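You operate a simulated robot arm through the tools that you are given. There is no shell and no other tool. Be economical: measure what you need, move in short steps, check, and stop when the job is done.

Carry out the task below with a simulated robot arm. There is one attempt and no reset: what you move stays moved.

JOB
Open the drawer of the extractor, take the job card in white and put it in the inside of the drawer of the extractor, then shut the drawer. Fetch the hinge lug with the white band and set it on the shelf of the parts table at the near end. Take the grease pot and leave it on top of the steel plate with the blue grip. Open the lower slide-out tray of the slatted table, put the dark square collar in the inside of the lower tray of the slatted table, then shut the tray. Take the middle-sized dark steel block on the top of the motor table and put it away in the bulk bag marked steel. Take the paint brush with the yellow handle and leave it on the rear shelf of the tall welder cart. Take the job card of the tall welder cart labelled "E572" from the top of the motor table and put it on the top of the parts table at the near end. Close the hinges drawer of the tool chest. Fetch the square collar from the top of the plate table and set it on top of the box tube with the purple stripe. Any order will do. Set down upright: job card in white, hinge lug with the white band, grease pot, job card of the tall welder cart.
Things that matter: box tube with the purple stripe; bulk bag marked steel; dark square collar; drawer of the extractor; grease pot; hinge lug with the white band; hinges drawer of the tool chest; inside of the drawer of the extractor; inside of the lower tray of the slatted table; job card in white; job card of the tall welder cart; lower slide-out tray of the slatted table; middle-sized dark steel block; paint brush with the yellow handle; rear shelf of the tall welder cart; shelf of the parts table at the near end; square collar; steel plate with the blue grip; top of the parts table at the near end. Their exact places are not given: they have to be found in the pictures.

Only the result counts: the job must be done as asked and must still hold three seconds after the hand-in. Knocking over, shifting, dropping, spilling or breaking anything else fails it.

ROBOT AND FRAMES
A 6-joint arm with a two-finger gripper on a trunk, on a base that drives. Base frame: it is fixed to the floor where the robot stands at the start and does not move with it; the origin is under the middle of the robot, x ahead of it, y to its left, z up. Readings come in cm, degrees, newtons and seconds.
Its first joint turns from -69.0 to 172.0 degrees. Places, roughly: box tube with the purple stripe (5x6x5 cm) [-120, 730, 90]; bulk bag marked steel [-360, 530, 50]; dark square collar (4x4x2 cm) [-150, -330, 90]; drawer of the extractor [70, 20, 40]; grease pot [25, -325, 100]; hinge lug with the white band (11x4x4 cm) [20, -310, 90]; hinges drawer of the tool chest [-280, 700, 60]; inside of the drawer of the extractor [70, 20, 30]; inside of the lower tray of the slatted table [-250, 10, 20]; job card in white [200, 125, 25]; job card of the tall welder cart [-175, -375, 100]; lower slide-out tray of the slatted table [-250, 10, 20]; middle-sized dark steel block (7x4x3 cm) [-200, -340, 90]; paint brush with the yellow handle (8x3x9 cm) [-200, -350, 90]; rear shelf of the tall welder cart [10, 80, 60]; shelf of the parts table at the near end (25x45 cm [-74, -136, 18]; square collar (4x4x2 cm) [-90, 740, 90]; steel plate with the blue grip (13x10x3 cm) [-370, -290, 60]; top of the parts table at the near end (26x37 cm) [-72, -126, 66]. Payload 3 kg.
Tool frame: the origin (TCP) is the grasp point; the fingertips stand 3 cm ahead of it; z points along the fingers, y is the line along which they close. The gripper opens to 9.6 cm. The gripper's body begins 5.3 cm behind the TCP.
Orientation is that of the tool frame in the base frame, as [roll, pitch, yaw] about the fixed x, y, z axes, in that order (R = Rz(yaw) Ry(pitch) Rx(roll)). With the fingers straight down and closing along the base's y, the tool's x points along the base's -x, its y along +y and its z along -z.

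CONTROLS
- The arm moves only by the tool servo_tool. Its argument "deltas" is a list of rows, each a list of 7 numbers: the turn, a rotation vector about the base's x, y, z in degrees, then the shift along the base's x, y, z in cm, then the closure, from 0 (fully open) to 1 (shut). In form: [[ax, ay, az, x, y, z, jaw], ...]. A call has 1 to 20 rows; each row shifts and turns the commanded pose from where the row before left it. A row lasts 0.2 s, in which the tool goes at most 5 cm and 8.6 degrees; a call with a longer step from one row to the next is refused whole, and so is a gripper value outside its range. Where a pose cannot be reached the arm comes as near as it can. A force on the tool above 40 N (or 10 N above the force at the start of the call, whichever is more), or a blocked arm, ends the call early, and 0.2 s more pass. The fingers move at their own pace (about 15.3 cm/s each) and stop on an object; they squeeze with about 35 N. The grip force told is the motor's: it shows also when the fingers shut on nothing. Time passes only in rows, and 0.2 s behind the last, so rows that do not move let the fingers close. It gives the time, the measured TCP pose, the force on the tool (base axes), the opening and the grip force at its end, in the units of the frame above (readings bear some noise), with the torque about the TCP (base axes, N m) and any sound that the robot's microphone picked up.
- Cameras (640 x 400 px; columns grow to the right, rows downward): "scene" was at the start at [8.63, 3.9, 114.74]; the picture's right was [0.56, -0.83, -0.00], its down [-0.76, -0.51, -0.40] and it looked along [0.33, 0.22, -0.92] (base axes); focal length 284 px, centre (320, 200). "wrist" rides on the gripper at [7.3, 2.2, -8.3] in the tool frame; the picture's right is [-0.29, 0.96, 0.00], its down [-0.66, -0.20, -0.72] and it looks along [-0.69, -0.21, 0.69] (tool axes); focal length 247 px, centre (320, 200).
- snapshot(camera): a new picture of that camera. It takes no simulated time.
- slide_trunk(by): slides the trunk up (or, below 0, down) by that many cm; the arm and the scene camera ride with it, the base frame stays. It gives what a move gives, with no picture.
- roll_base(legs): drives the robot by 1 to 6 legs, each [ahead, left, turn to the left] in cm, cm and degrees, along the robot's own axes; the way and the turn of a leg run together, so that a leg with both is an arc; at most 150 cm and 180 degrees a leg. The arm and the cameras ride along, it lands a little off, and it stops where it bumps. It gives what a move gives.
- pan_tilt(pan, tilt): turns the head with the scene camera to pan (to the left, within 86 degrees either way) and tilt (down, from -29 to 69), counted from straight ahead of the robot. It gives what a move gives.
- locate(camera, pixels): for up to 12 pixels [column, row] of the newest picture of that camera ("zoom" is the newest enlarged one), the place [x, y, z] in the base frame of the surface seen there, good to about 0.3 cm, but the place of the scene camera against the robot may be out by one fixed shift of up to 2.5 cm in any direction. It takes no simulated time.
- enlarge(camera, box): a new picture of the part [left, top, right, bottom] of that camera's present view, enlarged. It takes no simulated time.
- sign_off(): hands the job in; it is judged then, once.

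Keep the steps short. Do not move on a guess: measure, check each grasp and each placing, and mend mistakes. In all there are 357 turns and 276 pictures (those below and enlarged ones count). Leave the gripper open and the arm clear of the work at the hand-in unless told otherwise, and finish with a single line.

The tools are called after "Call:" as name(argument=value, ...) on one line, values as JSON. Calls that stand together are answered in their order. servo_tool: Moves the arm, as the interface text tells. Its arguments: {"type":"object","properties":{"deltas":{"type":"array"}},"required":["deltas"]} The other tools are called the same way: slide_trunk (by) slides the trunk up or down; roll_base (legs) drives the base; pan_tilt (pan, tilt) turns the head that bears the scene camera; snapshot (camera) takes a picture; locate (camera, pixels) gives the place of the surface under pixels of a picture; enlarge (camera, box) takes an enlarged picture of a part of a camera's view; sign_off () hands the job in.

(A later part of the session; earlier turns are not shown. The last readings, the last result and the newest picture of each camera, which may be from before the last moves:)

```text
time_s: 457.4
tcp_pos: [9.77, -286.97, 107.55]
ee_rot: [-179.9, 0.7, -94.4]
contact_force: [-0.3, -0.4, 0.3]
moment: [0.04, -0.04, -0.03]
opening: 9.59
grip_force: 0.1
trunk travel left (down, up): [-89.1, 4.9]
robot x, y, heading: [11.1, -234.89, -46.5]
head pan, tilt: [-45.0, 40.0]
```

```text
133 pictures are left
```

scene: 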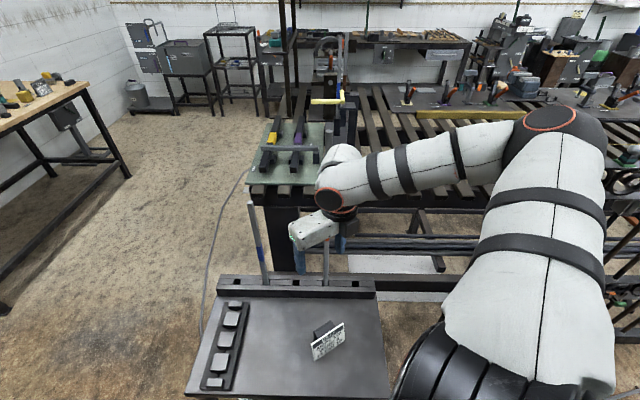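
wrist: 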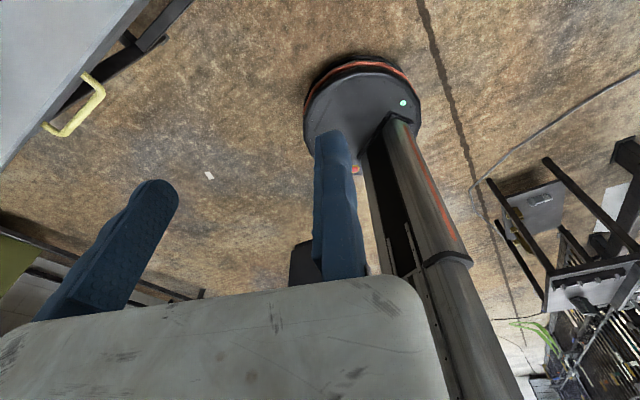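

I move over the pot's expected place (TCP (9.2,−319.6)) at this height and look.

Call:
roll_base(legs=[[23.2, -22.9, 0]])

Call:
snapshot(camera="wrist")

```text
time_s: 459.5
tcp_pos: [9.4, -319.66, 107.62]
ee_rot: [-179.9, 0.7, -94.0]
contact_force: [0.5, -0.6, 0.1]
moment: [-0.02, -0.01, -0.03]
opening: 9.61
grip_force: 0.1
trunk travel left (down, up): [-89.1, 4.9]
robot x, y, heading: [10.53, -267.47, -46.3]
head pan, tilt: [-45.0, 40.0]
```

```text
132 pictures are left
```

wrist: 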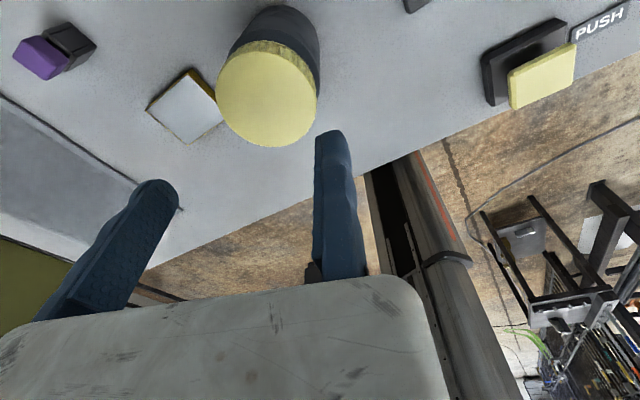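

Call:
locate(camera="wrist", pixels=[[220, 95], [315, 95], [267, 143], [267, 50], [267, 95], [300, 30], [240, 20], [330, 140], [165, 190]])

```text
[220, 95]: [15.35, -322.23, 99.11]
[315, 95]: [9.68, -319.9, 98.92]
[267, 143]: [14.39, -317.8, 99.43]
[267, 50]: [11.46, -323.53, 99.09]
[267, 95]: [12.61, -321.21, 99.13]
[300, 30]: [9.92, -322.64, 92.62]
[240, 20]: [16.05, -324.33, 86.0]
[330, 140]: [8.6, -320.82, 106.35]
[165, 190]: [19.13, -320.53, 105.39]
```

Pot axis ≈(12.7,−320.7). I shift 1 cm each in −x and −y and lower to TCP z 94.8.

Call:
roll_base(legs=[[0.1, -1.45, 0]])

Call:
slide_trunk(by=-9)

Call:
snapshot(camera="wrist")

```text
time_s: 460.3
tcp_pos: [8.61, -320.58, 107.71]
ee_rot: [179.9, 0.7, -94.0]
contact_force: [0.2, 0.3, 0.4]
moment: [0.03, 0.03, -0.01]
opening: 9.63
grip_force: 0.1
trunk travel left (down, up): [-89.1, 4.9]
robot x, y, heading: [9.67, -268.57, -46.3]
head pan, tilt: [-45.0, 40.0]
```

```text
time_s: 461.5
tcp_pos: [8.31, -320.75, 98.67]
ee_rot: [-179.9, 0.7, -94.1]
contact_force: [0.3, 0.2, 0.7]
moment: [-0.01, -0.01, 0.0]
opening: 9.58
grip_force: 0.0
trunk travel left (down, up): [-80.1, 13.9]
robot x, y, heading: [9.97, -268.81, -46.3]
head pan, tilt: [-45.0, 40.0]
```

```text
131 pictures are left
```

wrist: 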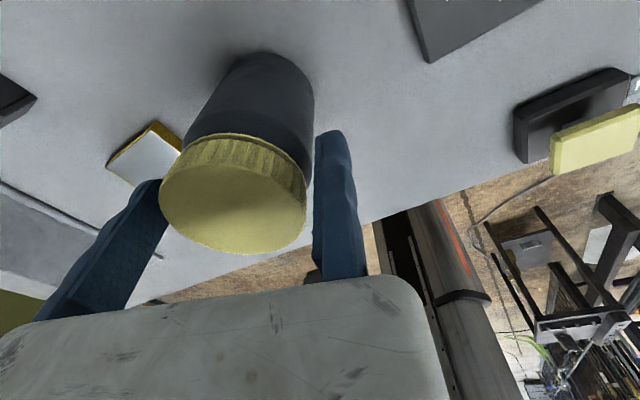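

Both fingers straddle the pot. I lower 3.9 cm, close, and lift.

Call:
slide_trunk(by=-3.9)

Call:
servo_tool(deltas=[[0, 0, 0, 0, 0, 0, 0.15], [0, 0, 0, 0, 0, 0, 0.3], [0, 0, 0, 0, 0, 0, 0.6], [0, 0, 0, 0, 0, 0, 1], [0, 0, 0, 0, 0, 0, 1], [0, 0, 0, 0, 0, 0, 1]])

Call:
slide_trunk(by=13)

Call:
snapshot(camera="wrist")

```text
time_s: 462.4
tcp_pos: [8.4, -320.67, 94.7]
ee_rot: [-179.8, 0.7, -94.0]
contact_force: [0.2, -0.3, 0.3]
moment: [-0.01, 0.04, 0.03]
opening: 9.6
grip_force: 0.1
trunk travel left (down, up): [-76.2, 17.8]
robot x, y, heading: [9.75, -268.15, -46.2]
head pan, tilt: [-45.0, 40.0]
```

```text
time_s: 463.8
tcp_pos: [8.3, -320.74, 94.79]
ee_rot: [-179.8, 0.7, -94.1]
contact_force: [-1.1, -0.3, 1.1]
moment: [-0.01, 0.1, 0.04]
opening: 7.37
grip_force: 34.7
trunk travel left (down, up): [-76.2, 17.8]
robot x, y, heading: [9.56, -268.03, -46.4]
head pan, tilt: [-45.0, 40.0]
```

```text
time_s: 465.3
tcp_pos: [8.4, -320.93, 107.71]
ee_rot: [-179.8, 0.8, -94.0]
contact_force: [0.1, 0.3, -2.2]
moment: [0.0, 0.11, 0.02]
opening: 7.37
grip_force: 34.9
trunk travel left (down, up): [-89.2, 4.8]
robot x, y, heading: [9.68, -268.48, -46.3]
head pan, tilt: [-45.0, 40.0]
```

```text
130 pictures are left
```

wrist: 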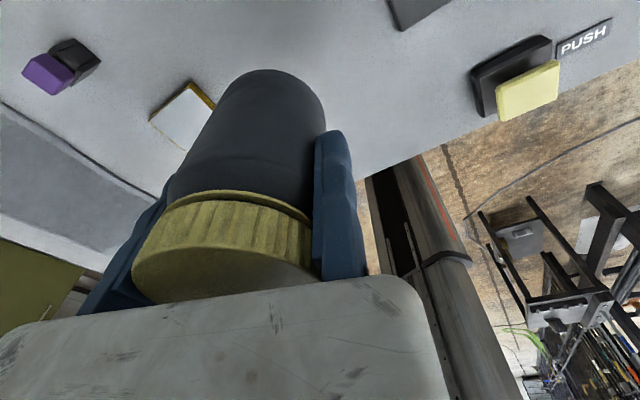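

Held. I carry the pot north and west to about (−280,−224) and look at the racks there.

Call:
roll_base(legs=[[-32.5, 31.1, 0], [-100.2, -104.8, 0], [-100.2, -104.8, 0]])

Call:
pan_tilt(pan=-86, tilt=25)

Call:
snapshot(camera="scene")

```text
time_s: 481.6
tcp_pos: [-278.91, -273.21, 107.64]
ee_rot: [-179.9, 0.7, -93.8]
contact_force: [-0.3, 0.3, -2.9]
moment: [-0.01, 0.16, 0.03]
opening: 7.38
grip_force: 35.0
trunk travel left (down, up): [-89.2, 4.8]
robot x, y, heading: [-277.85, -220.81, -46.2]
head pan, tilt: [-45.0, 40.0]
```

```text
time_s: 482.6
tcp_pos: [-279.03, -273.2, 107.74]
ee_rot: [-179.9, 0.8, -93.9]
contact_force: [0.1, 0.2, -3.4]
moment: [-0.06, 0.15, -0.01]
opening: 7.36
grip_force: 35.0
trunk travel left (down, up): [-89.2, 4.8]
robot x, y, heading: [-277.35, -220.79, -46.0]
head pan, tilt: [-85.9, 25.0]
```

```text
129 pictures are left
```

scene: 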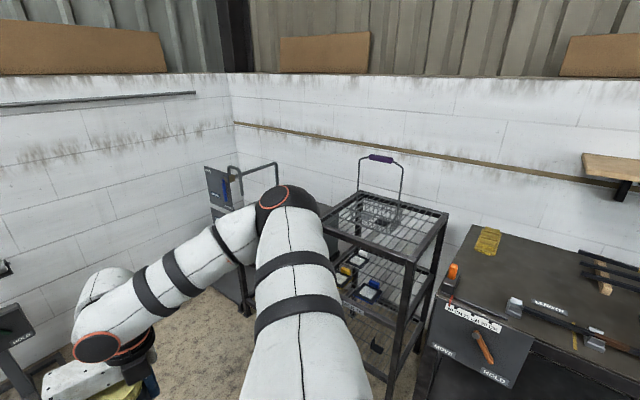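

Call:
enlarge(camera="scene", box=[320, 180, 460, 380])

Call:
locate(camera="scene", pixels=[[447, 215], [415, 260], [365, 195], [325, 230], [366, 290], [375, 285], [357, 262], [345, 275], [395, 250], [380, 265], [390, 395], [425, 340]])

```text
2.00 times, centred on (390, 280) of scene
```

zoom: 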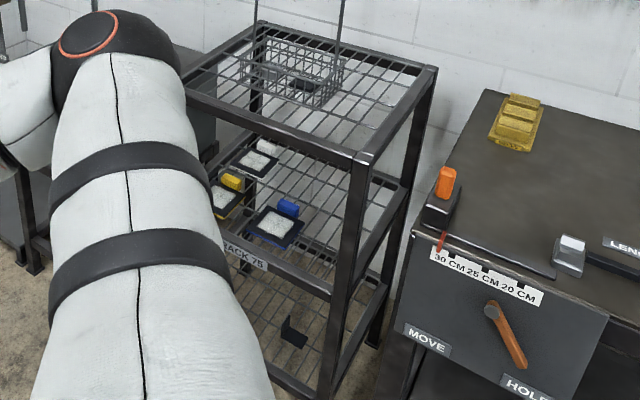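

```text
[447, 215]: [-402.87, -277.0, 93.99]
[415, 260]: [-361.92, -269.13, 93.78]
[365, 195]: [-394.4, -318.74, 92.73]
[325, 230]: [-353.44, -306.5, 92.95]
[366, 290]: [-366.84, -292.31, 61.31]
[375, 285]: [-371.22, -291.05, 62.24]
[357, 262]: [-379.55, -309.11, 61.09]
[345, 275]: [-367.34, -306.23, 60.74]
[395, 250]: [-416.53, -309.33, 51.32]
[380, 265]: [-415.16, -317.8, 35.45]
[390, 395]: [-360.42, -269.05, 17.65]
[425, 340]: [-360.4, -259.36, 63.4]
```

The plate with the blue grip lies on the rack's middle shelf (z≈61), under the top grid at z 92: the vertical tool won't fit. I need to re-grip the pot with the tool tilted. I check the bench at right as a temporary rest.

Call:
locate(camera="zoom", pixels=[[590, 160], [500, 180], [530, 200], [480, 240], [620, 200], [275, 225], [300, 245], [255, 215], [290, 205], [285, 240], [245, 270], [355, 160]])

Call:
enlarge(camera="scene", box=[400, 180, 640, 400])

```text
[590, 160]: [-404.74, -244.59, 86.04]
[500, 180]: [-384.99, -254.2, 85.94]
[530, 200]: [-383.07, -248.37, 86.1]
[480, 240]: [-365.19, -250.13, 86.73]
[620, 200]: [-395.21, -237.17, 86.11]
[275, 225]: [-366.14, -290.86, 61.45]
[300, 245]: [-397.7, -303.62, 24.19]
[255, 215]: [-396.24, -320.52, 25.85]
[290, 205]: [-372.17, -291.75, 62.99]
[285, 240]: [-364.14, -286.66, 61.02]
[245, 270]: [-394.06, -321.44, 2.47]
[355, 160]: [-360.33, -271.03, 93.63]
```

```text
1.82 times, centred on (520, 290) of scene
```

zoom: 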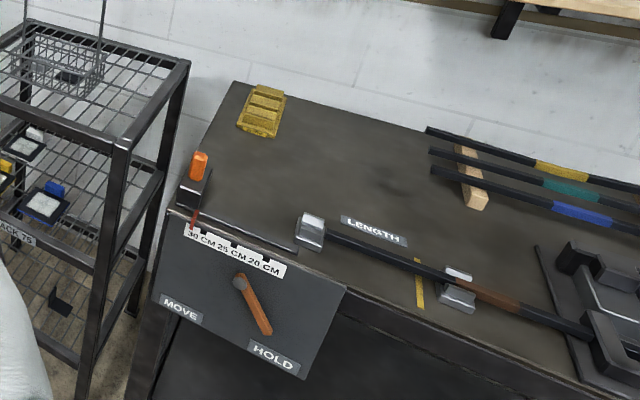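

The bench top (z 86) has free space near (−381,−250). I'll rest the pot there and re-grip it with the tool tilted. I turn to −119° and move over.

Call:
roll_base(legs=[[0, 0, -73.5]])

Call:
pan_tilt(pan=-30, tilt=30)

Call:
snapshot(camera="scene")

```text
time_s: 486.2
tcp_pos: [-328.12, -234.84, 107.74]
ee_rot: [-179.9, 0.8, -167.1]
contact_force: [-0.1, 0.2, -3.6]
moment: [0.12, 0.05, -0.04]
opening: 7.38
grip_force: 34.9
trunk travel left (down, up): [-89.2, 4.8]
robot x, y, heading: [-277.91, -221.0, -119.3]
head pan, tilt: [-85.9, 25.0]
```

```text
time_s: 487.4
tcp_pos: [-328.01, -234.76, 107.67]
ee_rot: [-179.9, 0.7, -167.1]
contact_force: [-0.2, 1.1, -4.3]
moment: [0.16, 0.02, 0.02]
opening: 7.35
grip_force: 34.8
trunk travel left (down, up): [-89.2, 4.8]
robot x, y, heading: [-277.99, -221.15, -119.3]
head pan, tilt: [-30.0, 30.0]
```

```text
126 pictures are left
```

scene: 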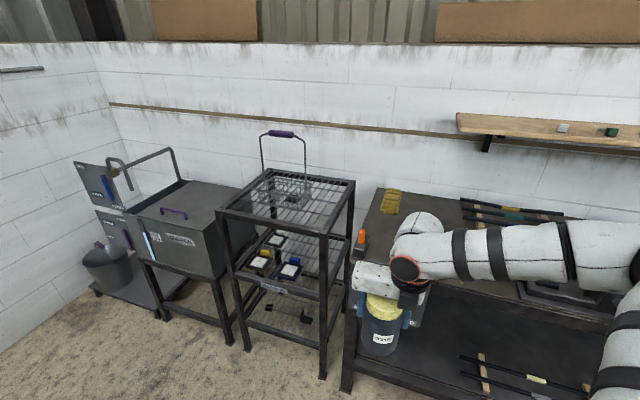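

Call:
locate(camera="scene", pixels=[[360, 238], [360, 252], [355, 260], [392, 200], [385, 190], [410, 205], [380, 230], [460, 215], [360, 268]])

```text
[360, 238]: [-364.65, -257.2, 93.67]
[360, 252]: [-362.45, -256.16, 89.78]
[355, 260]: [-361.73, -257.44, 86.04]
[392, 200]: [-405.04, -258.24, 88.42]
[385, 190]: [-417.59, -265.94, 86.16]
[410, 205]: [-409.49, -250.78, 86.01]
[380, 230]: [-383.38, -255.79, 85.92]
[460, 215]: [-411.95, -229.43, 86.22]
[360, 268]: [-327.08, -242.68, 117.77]
```

Knob at (−364,−257) and the bar end are avoided by resting the pot at (−388,−247). I drive over and lower.

Call:
roll_base(legs=[[37.4, -48.5, 0]])

Call:
slide_trunk(by=-12)

Call:
snapshot(camera="scene")

```text
time_s: 490.9
tcp_pos: [-388.3, -243.4, 107.66]
ee_rot: [-179.9, 0.8, -166.9]
contact_force: [0.0, 0.0, -3.4]
moment: [0.11, 0.06, -0.05]
opening: 7.38
grip_force: 34.7
trunk travel left (down, up): [-89.2, 4.8]
robot x, y, heading: [-337.84, -229.28, -119.1]
head pan, tilt: [-30.0, 30.0]
```

```text
time_s: 492.4
tcp_pos: [-388.21, -243.38, 95.72]
ee_rot: [-180.0, 0.7, -166.9]
contact_force: [0.3, 0.1, -4.1]
moment: [0.13, 0.03, -0.02]
opening: 7.39
grip_force: 35.0
trunk travel left (down, up): [-77.2, 16.8]
robot x, y, heading: [-338.04, -229.59, -119.3]
head pan, tilt: [-30.0, 30.0]
```

```text
125 pictures are left
```

scene: 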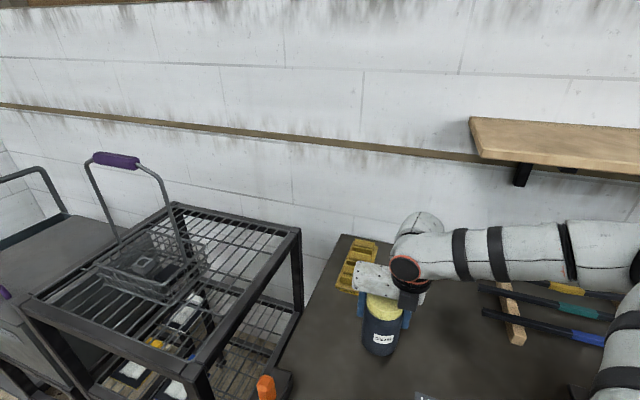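

Nearly down. I feel for contact with small arm steps.

Call:
servo_tool(deltas=[[0, 0, 0, 0, 0, -0.4, 1], [0, 0, 0, 0, 0, -0.4, 1], [0, 0, 0, 0, 0, 0, 1]])

Call:
servo_tool(deltas=[[0, 0, 0, 0, 0, -0.2, 1], [0, 0, 0, 0, 0, -0.2, 1], [0, 0, 0, 0, 0, 0, 1]])

```text
time_s: 493.2
tcp_pos: [-388.24, -243.34, 94.88]
ee_rot: [-179.9, 0.9, -166.9]
contact_force: [-1.1, 0.0, -3.4]
moment: [0.13, 0.07, 0.0]
opening: 7.38
grip_force: 34.9
trunk travel left (down, up): [-77.2, 16.8]
robot x, y, heading: [-338.21, -229.33, -119.4]
head pan, tilt: [-30.0, 30.0]
```

```text
time_s: 494.0
tcp_pos: [-388.28, -243.48, 94.7]
ee_rot: [-179.7, 0.4, -167.0]
contact_force: [-6.0, -2.3, 23.5]
moment: [-0.42, -0.47, -0.2]
opening: 7.38
grip_force: 34.8
trunk travel left (down, up): [-77.2, 16.8]
robot x, y, heading: [-338.01, -229.79, -119.1]
head pan, tilt: [-30.0, 30.0]
```

The pot rests on the bench. I open, lift, back the base 14 cm, and tilt the tool 45° while reaching forward.

Call:
servo_tool(deltas=[[0, 0, 0, 0, 0, 0.3, 0.5], [0, 0, 0, 0, 0, 0, 0], [0, 0, 0, 0, 0, 0, 0]])

Call:
slide_trunk(by=14)

Call:
roll_base(legs=[[-8.2, 12, 0], [0, 0, 9]])

Call:
servo_tool(deltas=[[0, 0, -3, -1.6, -0.4, 0, 0], [0, 0, -3, -1.6, -0.4, 0, 0], [0, 0, -3, -1.6, -0.4, 0, 0], [-1.65, 7.3, 0, -1.5, -0.3, 0, 0], [-1.65, 7.3, 0, -1.5, -0.3, 0, 0], [-1.65, 7.3, 0, -1.5, -0.3, 0, 0], [-1.65, 7.3, 0, -1, 0, 0, 0], [-1.65, 7.3, 0, -1, 0, 0, 0], [-1.65, 7.3, 0, 0, 0, 0, 0], [0, 0, 0, 0, 0, 0, 0]])

Call:
snapshot(camera="wrist")

Call:
snapshot(camera="scene")

```text
time_s: 494.8
tcp_pos: [-388.24, -243.36, 94.62]
ee_rot: [-179.9, 0.8, -167.1]
contact_force: [1.1, -0.1, -0.1]
moment: [0.01, 0.0, 0.01]
opening: 9.6
grip_force: 0.0
trunk travel left (down, up): [-77.2, 16.8]
robot x, y, heading: [-337.9, -229.5, -119.4]
head pan, tilt: [-30.0, 30.0]
```

```text
time_s: 496.4
tcp_pos: [-388.3, -243.46, 108.77]
ee_rot: [-179.9, 0.8, -167.0]
contact_force: [0.1, -0.7, -0.1]
moment: [-0.01, 0.0, -0.01]
opening: 9.59
grip_force: 0.1
trunk travel left (down, up): [-91.2, 2.8]
robot x, y, heading: [-337.98, -229.03, -119.5]
head pan, tilt: [-30.0, 30.0]
```

```text
time_s: 498.4
tcp_pos: [-371.07, -249.61, 108.75]
ee_rot: [-179.9, 0.8, -158.0]
contact_force: [-0.2, 0.1, 0.2]
moment: [-0.01, -0.01, 0.02]
opening: 9.58
grip_force: 0.0
trunk travel left (down, up): [-91.2, 2.8]
robot x, y, heading: [-323.37, -228.1, -110.6]
head pan, tilt: [-30.0, 30.0]
```

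```text
time_s: 500.6
tcp_pos: [-382.35, -251.84, 108.85]
ee_rot: [-180.0, -44.2, -167.0]
contact_force: [-0.8, 0.0, 0.0]
moment: [-0.03, 0.0, -0.04]
opening: 9.61
grip_force: 0.1
trunk travel left (down, up): [-91.2, 2.8]
robot x, y, heading: [-323.62, -228.09, -110.0]
head pan, tilt: [-30.0, 30.0]
```

```text
124 pictures are left
```

wrist: 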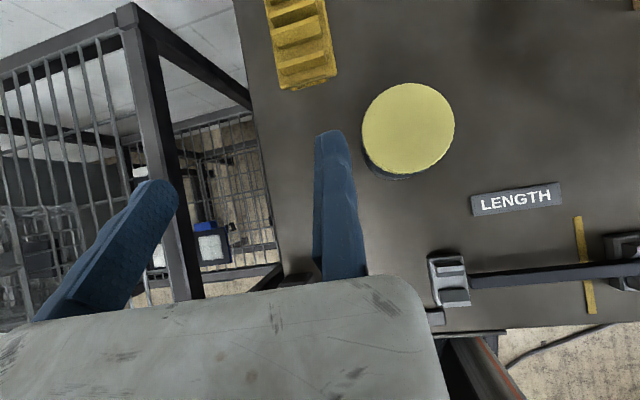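

```text
123 pictures are left
```

scene: 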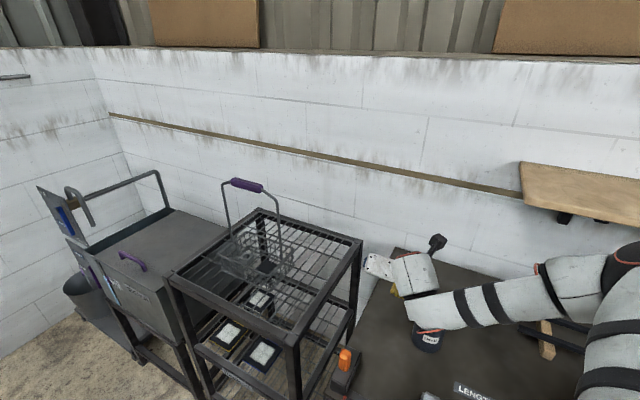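

The tilted pose works; the wrist camera looks down at the pot (408,125). I locate cap rim and fingers.

Call:
locate(camera="wrist", pixels=[[363, 130], [454, 125], [408, 85], [408, 172], [408, 128], [330, 140], [165, 190], [380, 175]])

```text
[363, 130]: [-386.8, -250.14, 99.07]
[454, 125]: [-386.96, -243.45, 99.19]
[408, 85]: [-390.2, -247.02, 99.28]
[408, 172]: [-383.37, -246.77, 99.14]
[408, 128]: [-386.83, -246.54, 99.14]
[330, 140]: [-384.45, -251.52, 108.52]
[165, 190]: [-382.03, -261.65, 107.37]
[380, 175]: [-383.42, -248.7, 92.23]
```

Pot axis (−386.85,−246.7). I shift the base so the open fingers are 10 cm east of the pot at the right line, lower the trunk to TCP z 94.6, then drive in horizontally.

Call:
roll_base(legs=[[-12.4, 1.5, 0]])

Call:
slide_trunk(by=-14.2)

Call:
snapshot(camera="wrist")

```text
time_s: 501.9
tcp_pos: [-376.7, -240.92, 108.64]
ee_rot: [179.7, -44.1, -166.9]
contact_force: [0.0, -0.6, 0.5]
moment: [0.02, -0.01, 0.01]
opening: 9.61
grip_force: 0.1
trunk travel left (down, up): [-91.2, 2.8]
robot x, y, heading: [-317.58, -216.67, -110.3]
head pan, tilt: [-30.0, 30.0]
```

```text
time_s: 503.6
tcp_pos: [-376.61, -240.72, 94.48]
ee_rot: [179.9, -44.1, -166.9]
contact_force: [0.0, 0.1, 0.6]
moment: [-0.04, 0.01, 0.0]
opening: 9.61
grip_force: 0.1
trunk travel left (down, up): [-77.0, 17.0]
robot x, y, heading: [-317.85, -216.74, -110.1]
head pan, tilt: [-30.0, 30.0]
```

```text
122 pictures are left
```

wrist: 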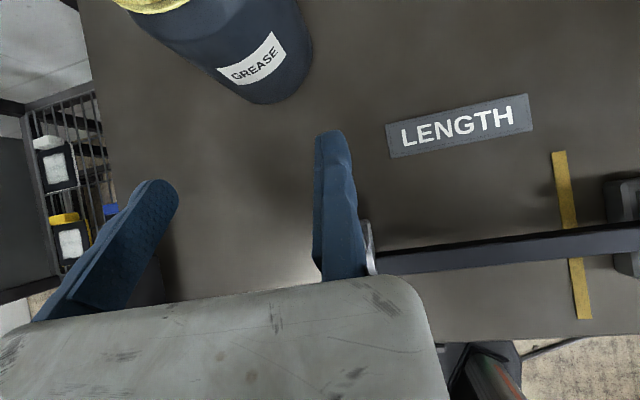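

Call:
locate(camera="wrist", pixels=[[308, 50], [305, 75], [265, 100], [200, 60], [150, 30], [318, 145], [178, 195], [290, 20]])

```text
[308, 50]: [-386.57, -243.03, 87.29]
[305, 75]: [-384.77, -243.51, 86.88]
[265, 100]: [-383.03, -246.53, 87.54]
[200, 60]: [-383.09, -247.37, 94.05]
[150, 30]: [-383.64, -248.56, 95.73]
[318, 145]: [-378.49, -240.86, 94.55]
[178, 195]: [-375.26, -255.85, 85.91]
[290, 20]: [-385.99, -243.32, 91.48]
```

Too tight on the fixed-finger side; I shift 0.9 cm sideways, then drive 10.3 cm in.

Call:
roll_base(legs=[[-0.8, -0.5, 0], [5.6, -8.65, 0]])

Call:
snapshot(camera="wrist")

```text
time_s: 505.1
tcp_pos: [-386.77, -241.95, 94.65]
ee_rot: [179.9, -44.0, -167.0]
contact_force: [-0.1, -0.4, 0.0]
moment: [0.03, -0.02, -0.02]
opening: 9.59
grip_force: 0.0
trunk travel left (down, up): [-77.0, 17.0]
robot x, y, heading: [-327.71, -218.21, -110.4]
head pan, tilt: [-30.0, 30.0]
```

```text
121 pictures are left
```

wrist: 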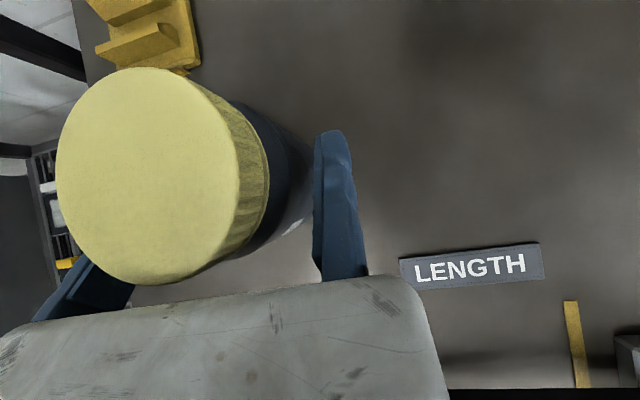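

The pot is between the fingers. I close and lift.

Call:
servo_tool(deltas=[[0, 0, 0, 0, 0, 0, 0.12], [0, 0, 0, 0, 0, 0, 0.25], [0, 0, 0, 0, 0, 0, 0.6], [0, 0, 0, 0, 0, 0, 1], [0, 0, 0, 0, 0, 0, 1], [0, 0, 0, 0, 0, 0, 1]])

Call:
slide_trunk(by=8)

Call:
snapshot(camera="scene")

```text
time_s: 506.5
tcp_pos: [-386.73, -241.94, 94.5]
ee_rot: [179.9, -44.1, -166.8]
contact_force: [0.8, 0.4, 0.3]
moment: [0.0, -0.17, 0.07]
opening: 7.35
grip_force: 34.8
trunk travel left (down, up): [-77.0, 17.0]
robot x, y, heading: [-328.13, -218.59, -110.6]
head pan, tilt: [-30.0, 30.0]
```

```text
time_s: 507.7
tcp_pos: [-386.86, -242.02, 102.46]
ee_rot: [179.8, -44.1, -167.0]
contact_force: [0.1, -0.2, -3.5]
moment: [0.13, 0.0, 0.01]
opening: 7.36
grip_force: 35.0
trunk travel left (down, up): [-85.0, 9.0]
robot x, y, heading: [-327.83, -218.26, -110.6]
head pan, tilt: [-30.0, 30.0]
```

```text
120 pictures are left
```

scene: 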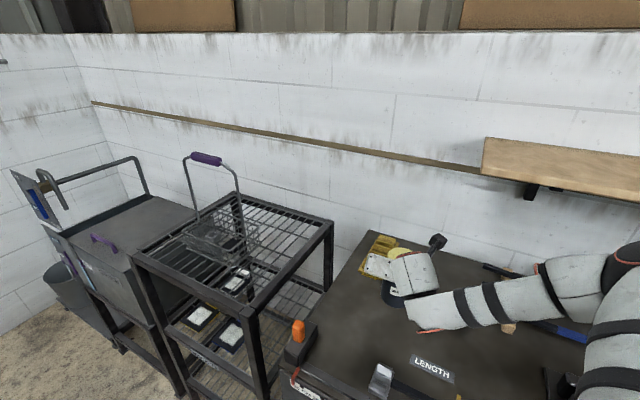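

Held upright with the tilted tool. I back off 30 cm, shift 49 cm south in front of the rack, and lower.

Call:
roll_base(legs=[[-16.6, 25, 0], [40.9, 27.2, 0]])

Call:
slide_trunk(by=-28)

Call:
pan_tilt(pan=-45, tilt=25)

Call:
snapshot(camera="scene")

Call:
snapshot(camera="wrist")

```text
time_s: 512.2
tcp_pos: [-345.44, -283.75, 102.65]
ee_rot: [179.9, -44.1, -166.2]
contact_force: [-0.1, -0.6, -3.4]
moment: [0.1, -0.02, 0.0]
opening: 7.37
grip_force: 35.2
trunk travel left (down, up): [-85.0, 9.0]
robot x, y, heading: [-286.98, -259.14, -109.6]
head pan, tilt: [-30.0, 30.0]
```

```text
time_s: 515.0
tcp_pos: [-345.38, -283.76, 74.47]
ee_rot: [179.8, -44.2, -166.1]
contact_force: [0.0, -0.3, -3.3]
moment: [0.11, -0.01, 0.01]
opening: 7.36
grip_force: 34.6
trunk travel left (down, up): [-57.0, 37.0]
robot x, y, heading: [-286.5, -259.08, -109.5]
head pan, tilt: [-30.0, 30.0]
```

```text
time_s: 515.8
tcp_pos: [-345.52, -283.7, 74.5]
ee_rot: [179.9, -44.1, -166.1]
contact_force: [0.0, 0.5, -3.7]
moment: [0.13, -0.01, 0.0]
opening: 7.36
grip_force: 34.7
trunk travel left (down, up): [-57.0, 37.0]
robot x, y, heading: [-287.03, -258.98, -109.3]
head pan, tilt: [-45.0, 25.0]
```

```text
119 pictures are left
```

scene: 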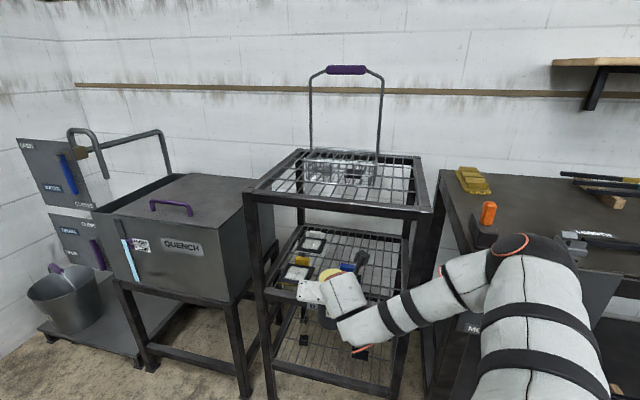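

```text
118 pictures are left
```

wrist: 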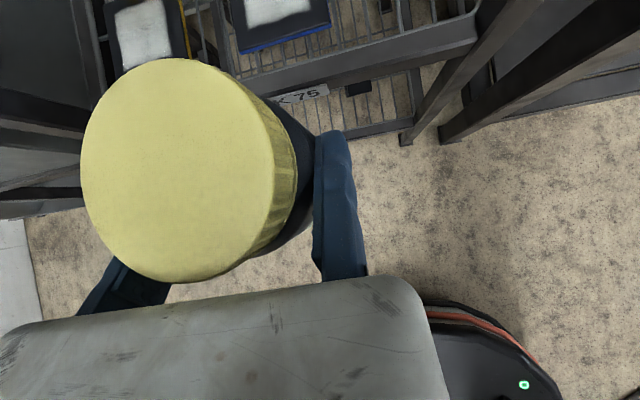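

Call:
locate(camera="wrist", pixels=[[250, 22], [308, 10], [280, 12], [240, 48], [330, 25], [275, 5], [300, 70], [450, 40], [140, 40], [110, 65], [185, 40]])

Call:
enlarge(camera="scene", box=[260, 210, 440, 330])

Call:
locate(camera="scene", pixels=[[430, 210], [250, 192], [302, 150], [420, 158], [298, 258], [312, 242], [345, 266], [358, 262], [430, 218], [260, 205]])

```text
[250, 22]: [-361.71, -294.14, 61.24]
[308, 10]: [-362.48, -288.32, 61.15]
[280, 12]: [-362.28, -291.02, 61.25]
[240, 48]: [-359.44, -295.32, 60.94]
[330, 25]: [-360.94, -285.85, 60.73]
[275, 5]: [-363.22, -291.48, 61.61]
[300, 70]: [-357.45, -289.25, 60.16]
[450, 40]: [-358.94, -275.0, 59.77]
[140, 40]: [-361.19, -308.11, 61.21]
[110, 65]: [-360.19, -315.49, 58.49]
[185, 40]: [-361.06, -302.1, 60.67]
```

```text
3.33 times, centred on (350, 270) of scene
```

zoom: 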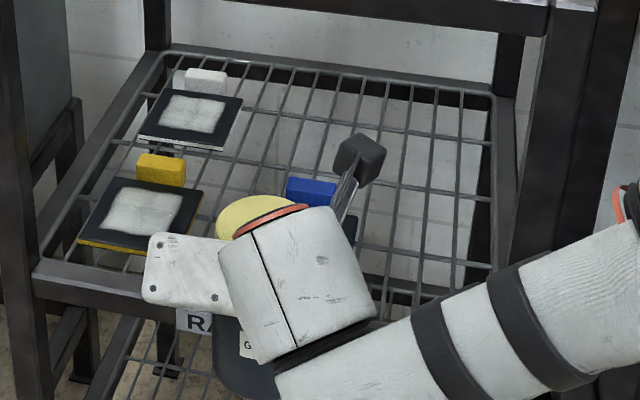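

```text
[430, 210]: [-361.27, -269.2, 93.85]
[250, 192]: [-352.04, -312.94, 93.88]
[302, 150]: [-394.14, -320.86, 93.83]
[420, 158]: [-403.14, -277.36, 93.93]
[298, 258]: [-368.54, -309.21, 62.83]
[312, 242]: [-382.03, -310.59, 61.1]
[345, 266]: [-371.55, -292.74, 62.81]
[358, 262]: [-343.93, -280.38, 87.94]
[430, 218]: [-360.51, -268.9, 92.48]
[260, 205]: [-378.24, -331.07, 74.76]
```

Pad centre ≈(−364.6,−291.4), plate top z 61.2. I measure the wrist's outline relative to the rack's top frame.

Call:
locate(camera="zoom", pixels=[[330, 212], [300, 225], [245, 250], [225, 270], [160, 245], [360, 300], [320, 290], [365, 150], [345, 165], [450, 320], [600, 260], [240, 215]])

```text
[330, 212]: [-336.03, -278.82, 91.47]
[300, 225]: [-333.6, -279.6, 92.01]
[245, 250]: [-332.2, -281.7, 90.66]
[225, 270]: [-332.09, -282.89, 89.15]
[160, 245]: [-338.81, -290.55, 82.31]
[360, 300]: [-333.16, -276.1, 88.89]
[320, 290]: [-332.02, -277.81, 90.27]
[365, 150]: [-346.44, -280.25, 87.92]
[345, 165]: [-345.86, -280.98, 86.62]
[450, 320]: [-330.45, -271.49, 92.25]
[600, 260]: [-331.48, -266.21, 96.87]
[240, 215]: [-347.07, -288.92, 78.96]
```

Everything stays below the top frame (wrist top ≈87 vs 91). I lower to TCP z 71.8 and drive in 19 cm.

Call:
slide_trunk(by=-2.7)

Call:
roll_base(legs=[[10.1, -16.3, 0]])

Call:
snapshot(camera="wrist")

Call:
snapshot(camera="scene")

```text
time_s: 516.5
tcp_pos: [-345.49, -283.75, 71.83]
ee_rot: [179.9, -44.2, -166.0]
contact_force: [0.0, -0.1, -4.7]
moment: [0.14, -0.03, 0.03]
opening: 7.38
grip_force: 34.9
trunk travel left (down, up): [-54.3, 39.7]
robot x, y, heading: [-287.01, -259.23, -109.7]
head pan, tilt: [-45.0, 25.0]
```

```text
time_s: 518.1
tcp_pos: [-364.17, -288.21, 71.76]
ee_rot: [179.9, -44.1, -165.8]
contact_force: [0.4, -0.6, -3.2]
moment: [0.11, 0.0, 0.02]
opening: 7.37
grip_force: 35.2
trunk travel left (down, up): [-54.3, 39.7]
robot x, y, heading: [-305.74, -263.28, -109.4]
head pan, tilt: [-45.0, 25.0]
```

```text
116 pictures are left
```

wrist: 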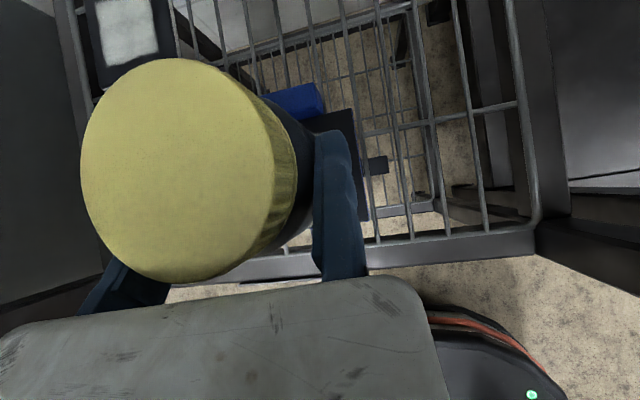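

```text
115 pictures are left
```

scene: 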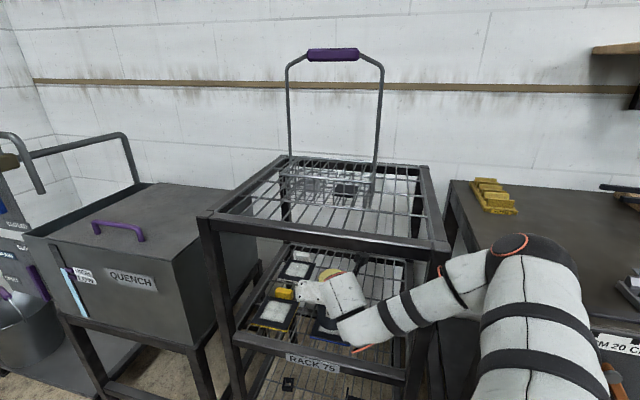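

Call:
locate(camera="wrist", pixels=[[275, 95], [318, 90], [322, 108], [350, 112], [358, 150], [366, 205], [290, 100], [300, 130], [80, 170], [272, 170], [180, 60], [180, 278]])

```text
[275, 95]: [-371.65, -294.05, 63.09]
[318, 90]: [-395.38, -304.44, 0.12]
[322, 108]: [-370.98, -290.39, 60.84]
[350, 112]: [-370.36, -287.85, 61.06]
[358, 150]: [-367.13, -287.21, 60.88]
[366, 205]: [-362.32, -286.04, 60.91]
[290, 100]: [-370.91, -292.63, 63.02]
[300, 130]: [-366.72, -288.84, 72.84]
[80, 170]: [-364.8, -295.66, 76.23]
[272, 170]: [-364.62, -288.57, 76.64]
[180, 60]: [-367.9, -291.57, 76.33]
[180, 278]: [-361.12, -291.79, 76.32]
```

The pot is 0.8 cm left of the plate's middle; I correct by (−0.5,+0.75) and lower.

Call:
roll_base(legs=[[-0.6, -0.75, 0]])

Call:
slide_trunk(by=-1.5)

Call:
servo_tool(deltas=[[0, 0, 0, 0, 0, -0.3, 1], [0, 0, 0, 0, 0, -0.2, 1], [0, 0, 0, 0, 0, 0, 1]])

```text
time_s: 518.9
tcp_pos: [-364.66, -287.31, 71.82]
ee_rot: [180.0, -44.1, -165.8]
contact_force: [-0.6, -0.3, -3.4]
moment: [0.14, -0.01, 0.02]
opening: 7.36
grip_force: 34.7
trunk travel left (down, up): [-54.3, 39.7]
robot x, y, heading: [-306.39, -262.14, -109.3]
head pan, tilt: [-45.0, 25.0]
```

```text
time_s: 519.5
tcp_pos: [-364.73, -287.23, 70.3]
ee_rot: [179.8, -44.1, -165.8]
contact_force: [0.2, -1.0, -2.7]
moment: [0.11, 0.0, 0.03]
opening: 7.35
grip_force: 35.2
trunk travel left (down, up): [-52.8, 41.2]
robot x, y, heading: [-306.32, -262.59, -109.4]
head pan, tilt: [-45.0, 25.0]
```

```text
time_s: 520.3
tcp_pos: [-364.85, -287.33, 69.77]
ee_rot: [179.9, -44.0, -165.9]
contact_force: [0.4, -0.5, -3.3]
moment: [0.14, 0.0, 0.02]
opening: 7.37
grip_force: 35.3
trunk travel left (down, up): [-52.8, 41.2]
robot x, y, heading: [-306.13, -262.16, -109.3]
head pan, tilt: [-45.0, 25.0]
```

Call:
servo_tool(deltas=[[0, 0, 0, 0, 0, -0.2, 1], [0, 0, 0, 0, 0, -0.2, 1], [0, 0, 0, 0, 0, 0, 1]])

Call:
servo_tool(deltas=[[0, 0, 0, 0, 0, -0.15, 1], [0, 0, 0, 0, 0, -0.1, 1], [0, 0, 0, 0, 0, 0, 1]])

```text
time_s: 521.1
tcp_pos: [-364.69, -287.32, 69.57]
ee_rot: [180.0, -44.3, -165.9]
contact_force: [-2.5, -1.9, 6.0]
moment: [-0.45, -0.13, -0.13]
opening: 7.37
grip_force: 35.2
trunk travel left (down, up): [-52.8, 41.2]
robot x, y, heading: [-306.2, -262.59, -109.2]
head pan, tilt: [-45.0, 25.0]
```

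```text
time_s: 521.9
tcp_pos: [-364.52, -287.21, 69.52]
ee_rot: [180.0, -44.4, -165.9]
contact_force: [-8.8, -3.0, 23.3]
moment: [-0.84, -0.08, -0.36]
opening: 7.38
grip_force: 34.6
trunk travel left (down, up): [-52.8, 41.2]
robot x, y, heading: [-306.35, -262.48, -109.2]
head pan, tilt: [-45.0, 25.0]
```

Pot is down. I relieve, open fully, and drive straight back.

Call:
servo_tool(deltas=[[0, 0, 0, 0, 0, 0.3, 0.6], [0, 0, 0, 0, 0, 0, 0.1], [0, 0, 0, 0, 0, 0, 0], [0, 0, 0, -0.2, 0.6, 0, 0], [0, 0, 0, 0, 0, 0, 0]])

Call:
roll_base(legs=[[-10.6, 16.6, 0]])

Call:
snapshot(camera="scene")

Call:
snapshot(camera="wrist")

```text
time_s: 523.1
tcp_pos: [-364.87, -286.62, 69.49]
ee_rot: [179.8, -44.1, -165.7]
contact_force: [-0.4, 0.4, -0.3]
moment: [-0.01, -0.02, 0.02]
opening: 9.61
grip_force: 0.0
trunk travel left (down, up): [-52.8, 41.2]
robot x, y, heading: [-306.07, -262.26, -109.1]
head pan, tilt: [-45.0, 25.0]
```

```text
time_s: 524.7
tcp_pos: [-345.65, -282.1, 69.59]
ee_rot: [179.9, -44.1, -165.7]
contact_force: [0.0, 1.4, 0.1]
moment: [-0.02, 0.01, 0.0]
opening: 9.61
grip_force: 0.1
trunk travel left (down, up): [-52.8, 41.2]
robot x, y, heading: [-286.97, -257.75, -109.1]
head pan, tilt: [-45.0, 25.0]
```

```text
114 pictures are left
```

scene: 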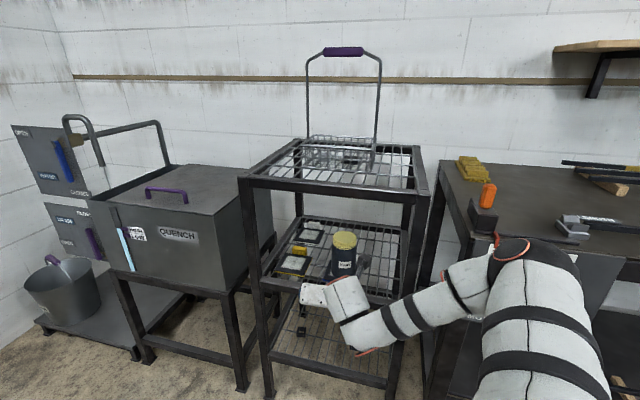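

```text
113 pictures are left
```

wrist: 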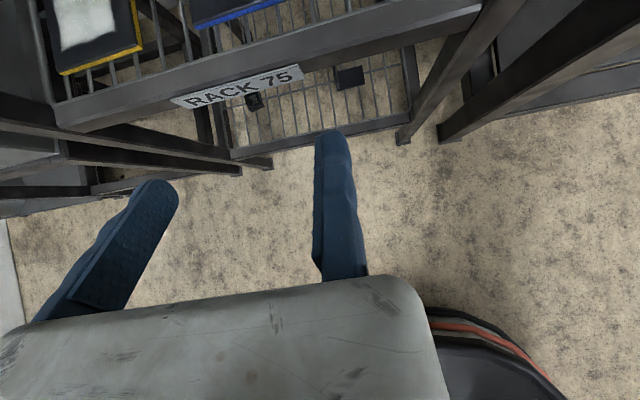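

The grease pot stands on the plate. Next the slatted table's tray. I turn to 60°, straighten the tool, and look north.

Call:
roll_base(legs=[[0, 0, 169]])

Call:
servo_tool(deltas=[[2.1, 7.2, 0, 0, 0, 0, 0.3], [0, 0, 0, 0, 0, 0, 0.3]])

Call:
pan_tilt(pan=25, tilt=15)

Call:
snapshot(camera="scene")

```text
time_s: 532.0
tcp_pos: [-225.02, -244.74, 69.55]
ee_rot: [179.9, -44.1, 3.5]
contact_force: [0.2, 1.2, 0.5]
moment: [0.02, -0.01, -0.03]
opening: 9.61
grip_force: 0.0
trunk travel left (down, up): [-52.8, 41.2]
robot x, y, heading: [-287.2, -257.95, 60.2]
head pan, tilt: [-45.0, 25.0]
```

```text
time_s: 532.6
tcp_pos: [-224.95, -244.74, 69.38]
ee_rot: [-177.0, -37.0, 1.5]
contact_force: [0.3, 0.7, 0.1]
moment: [0.0, 0.04, 0.0]
opening: 6.71
grip_force: 0.0
trunk travel left (down, up): [-52.8, 41.2]
robot x, y, heading: [-287.28, -257.8, 60.2]
head pan, tilt: [-45.0, 25.0]
```

```text
time_s: 534.0
tcp_pos: [-224.91, -245.0, 69.66]
ee_rot: [-177.0, -37.0, 1.3]
contact_force: [-0.5, -0.1, -0.6]
moment: [0.01, 0.02, 0.02]
opening: 6.7
grip_force: 0.1
trunk travel left (down, up): [-52.8, 41.2]
robot x, y, heading: [-287.43, -258.02, 59.9]
head pan, tilt: [25.0, 15.0]
```

```text
112 pictures are left
```

scene: 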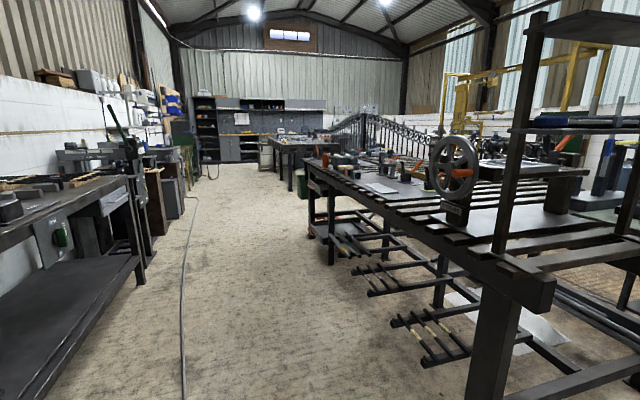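

Call:
enlarge(camera="scene", box=[280, 140, 480, 300])

Call:
locate(camera="scene", pixels=[[320, 200], [320, 225], [335, 262], [370, 290], [400, 320], [430, 360], [310, 180], [500, 270], [185, 300], [340, 240], [450, 310], [140, 280]])

```text
2.50 times, centred on (380, 220) of scene
```

zoom: 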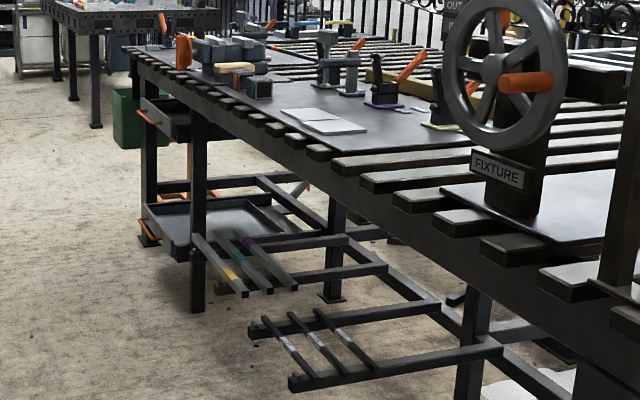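

```text
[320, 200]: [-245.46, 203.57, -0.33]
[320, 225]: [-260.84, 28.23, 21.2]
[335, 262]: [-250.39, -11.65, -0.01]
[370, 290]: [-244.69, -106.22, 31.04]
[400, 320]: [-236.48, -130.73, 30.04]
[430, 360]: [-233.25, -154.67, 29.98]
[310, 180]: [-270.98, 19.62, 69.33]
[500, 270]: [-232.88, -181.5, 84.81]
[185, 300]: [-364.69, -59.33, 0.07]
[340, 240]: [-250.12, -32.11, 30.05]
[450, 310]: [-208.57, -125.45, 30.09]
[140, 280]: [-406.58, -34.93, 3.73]
```

The trays with orange handles are on the table's west side near (−265,25). I drive there along x≈−350.

Call:
roll_base(legs=[[-31.5, 54.6, 0], [117, 67.5, 0], [108, 62.5, 0]])

Call:
pan_tilt(pan=-40, tilt=40)

Call:
snapshot(camera="scene")

```text
time_s: 536.7
tcp_pos: [-271.64, -245.12, 69.43]
ee_rot: [-177.1, -37.0, 0.6]
contact_force: [0.6, -0.1, 0.1]
moment: [-0.03, -0.05, -0.02]
opening: 6.7
grip_force: 0.0
trunk travel left (down, up): [-52.8, 41.2]
robot x, y, heading: [-334.17, -257.02, 59.3]
head pan, tilt: [25.0, 15.0]
stopped in leg 1: the robot was blocked; the commanded pose is now the measured one
```

```text
time_s: 538.1
tcp_pos: [-271.8, -245.1, 69.46]
ee_rot: [-177.0, -37.0, 0.8]
contact_force: [-0.7, -0.3, 0.2]
moment: [0.0, -0.03, 0.0]
opening: 6.71
grip_force: 0.0
trunk travel left (down, up): [-52.8, 41.2]
robot x, y, heading: [-334.01, -257.31, 59.2]
head pan, tilt: [-40.0, 40.0]
```

```text
110 pictures are left
```

scene: 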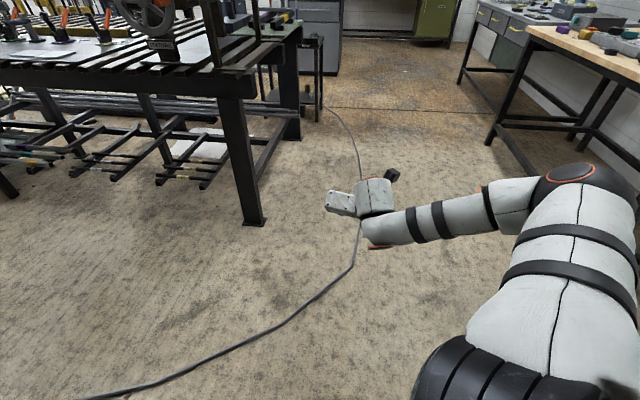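

The base was stopped by the bench front at x≈−358. I step 4 cm east, turn to 135° (arm pointing north), and drive north.

Call:
roll_base(legs=[[3, -5, 0], [0, 0, 76], [105, -105, 0], [56.6, -28.3, 0]])

Call:
pan_tilt(pan=-80, tilt=35)

Call:
snapshot(camera="scene")

```text
time_s: 552.5
tcp_pos: [-347.64, 16.5, 69.5]
ee_rot: [-177.0, -36.9, 77.5]
contact_force: [0.6, -0.5, 0.6]
moment: [0.03, 0.03, 0.01]
opening: 6.74
grip_force: 0.0
trunk travel left (down, up): [-52.8, 41.2]
robot x, y, heading: [-350.18, -46.96, 136.1]
head pan, tilt: [-40.0, 40.0]
```

```text
time_s: 553.6
tcp_pos: [-347.59, 16.48, 69.39]
ee_rot: [-177.0, -37.0, 77.3]
contact_force: [0.2, -0.3, -0.3]
moment: [0.03, -0.02, -0.04]
opening: 6.72
grip_force: 0.1
trunk travel left (down, up): [-52.8, 41.2]
robot x, y, heading: [-350.09, -47.11, 135.9]
head pan, tilt: [-80.0, 35.0]
```

```text
109 pictures are left
```

scene: 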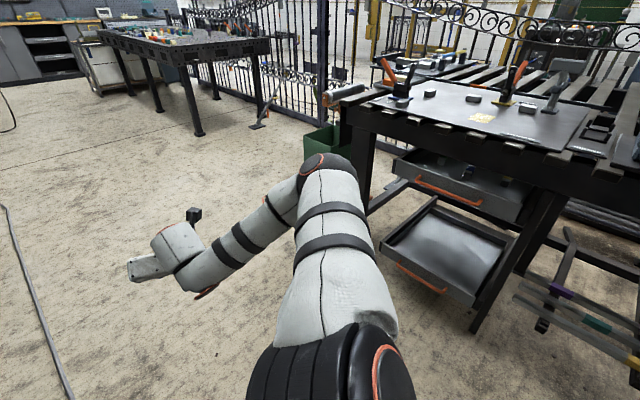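

Call:
enlarge(camera="scene", box=[360, 130, 560, 330])

Call:
locate(camera="scene", pixels=[[398, 265], [420, 280], [445, 290], [395, 245], [385, 245], [475, 300], [512, 242], [450, 250], [437, 197], [480, 205], [393, 160], [370, 170]])

```text
2.00 times, centred on (460, 230) of scene
```

zoom: 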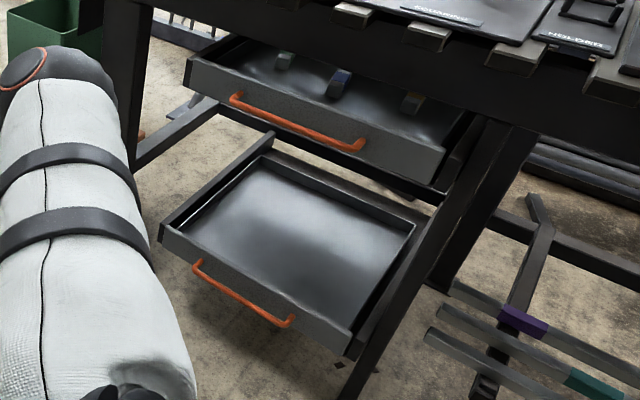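

```text
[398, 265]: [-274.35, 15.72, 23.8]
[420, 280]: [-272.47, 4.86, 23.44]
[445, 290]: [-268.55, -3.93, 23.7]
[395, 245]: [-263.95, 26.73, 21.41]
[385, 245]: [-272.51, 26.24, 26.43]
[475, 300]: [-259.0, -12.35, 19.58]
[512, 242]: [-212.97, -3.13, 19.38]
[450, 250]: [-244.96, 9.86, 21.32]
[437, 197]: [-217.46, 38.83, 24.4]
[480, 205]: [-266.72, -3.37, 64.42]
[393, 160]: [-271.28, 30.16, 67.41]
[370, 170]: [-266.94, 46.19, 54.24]
```

The lower tray's handle bar runs from (−274,16) to (−268.5,−4) at z 23.6. I set the tool to the drawer-opening pose (45°, closing across the bar).

Call:
servo_tool(deltas=[[-7.2, 1.6, 0, 0, -2, 0, 0.6], [-7.2, 1.6, 0, 0, -2, 0, 0.6], [-7.2, 1.6, 0, 0, -2, 0, 0.6], [-7.2, 1.6, 0, 0, -2, 0, 0.6], [-7.2, 1.6, 0, 0, -2, 0, 0.6], [0, 0, -8.1, 0, 0, 0, 0.6], [0, 0, -8.1, 0, 0, 0, 0.6], [0, 0, -8.1, 0, 0, 0, 0.6], [0, 0, -8.1, 0, 0, 0, 0.6], [0, 0, -8.1, 0, 0, 0, 0.6], [0, 0, -8.1, 0, 0, 0, 0.6], [0, 0, -8.1, 0, 0, 0, 0.6], [0, 0, -8.1, 0, 0, 0, 0.6], [0, 0, -8.1, 0, 0, 0, 0.6], [0, 0, -8.1, 0, 0, 0, 0.6], [0, 0, -8.1, 0, 0, 0, 0.6], [0, 0, 0, 0, 0, 0, 0.6]])

Call:
servo_tool(deltas=[[7.35, -1.5, 0, 0.3, 1.8, 0, 0.6], [7.35, -1.5, 0, 0.3, 1.8, 0, 0.6], [7.35, -1.5, 0, 0.3, 1.8, 0, 0.6], [7.35, -1.5, 0, 0.3, 1.8, 0, 0.6], [7.35, -1.5, 0, 0.3, 1.8, 0, 0.6], [7.35, -1.5, 0, 0.3, 1.8, 0, 0.6], [0, 0, 0, 0, 0, 0, 0.6]])

```text
time_s: 557.2
tcp_pos: [-350.59, 4.77, 68.53]
ee_rot: [-177.1, -0.1, -11.8]
contact_force: [0.4, -0.1, 0.3]
moment: [0.0, 0.0, -0.03]
opening: 3.84
grip_force: 0.1
out of reach, approached as far as the arm can: row 2, 4, 6
trunk travel left (down, up): [-52.8, 41.2]
robot x, y, heading: [-350.15, -46.8, 135.8]
head pan, tilt: [-80.0, 35.0]
```

```text
time_s: 558.8
tcp_pos: [-348.71, 15.58, 68.45]
ee_rot: [-132.0, 0.0, -11.8]
contact_force: [-0.4, -0.4, -0.6]
moment: [0.01, -0.03, -0.01]
opening: 3.84
grip_force: 0.0
trunk travel left (down, up): [-52.8, 41.2]
robot x, y, heading: [-350.23, -46.76, 135.9]
head pan, tilt: [-80.0, 35.0]
```

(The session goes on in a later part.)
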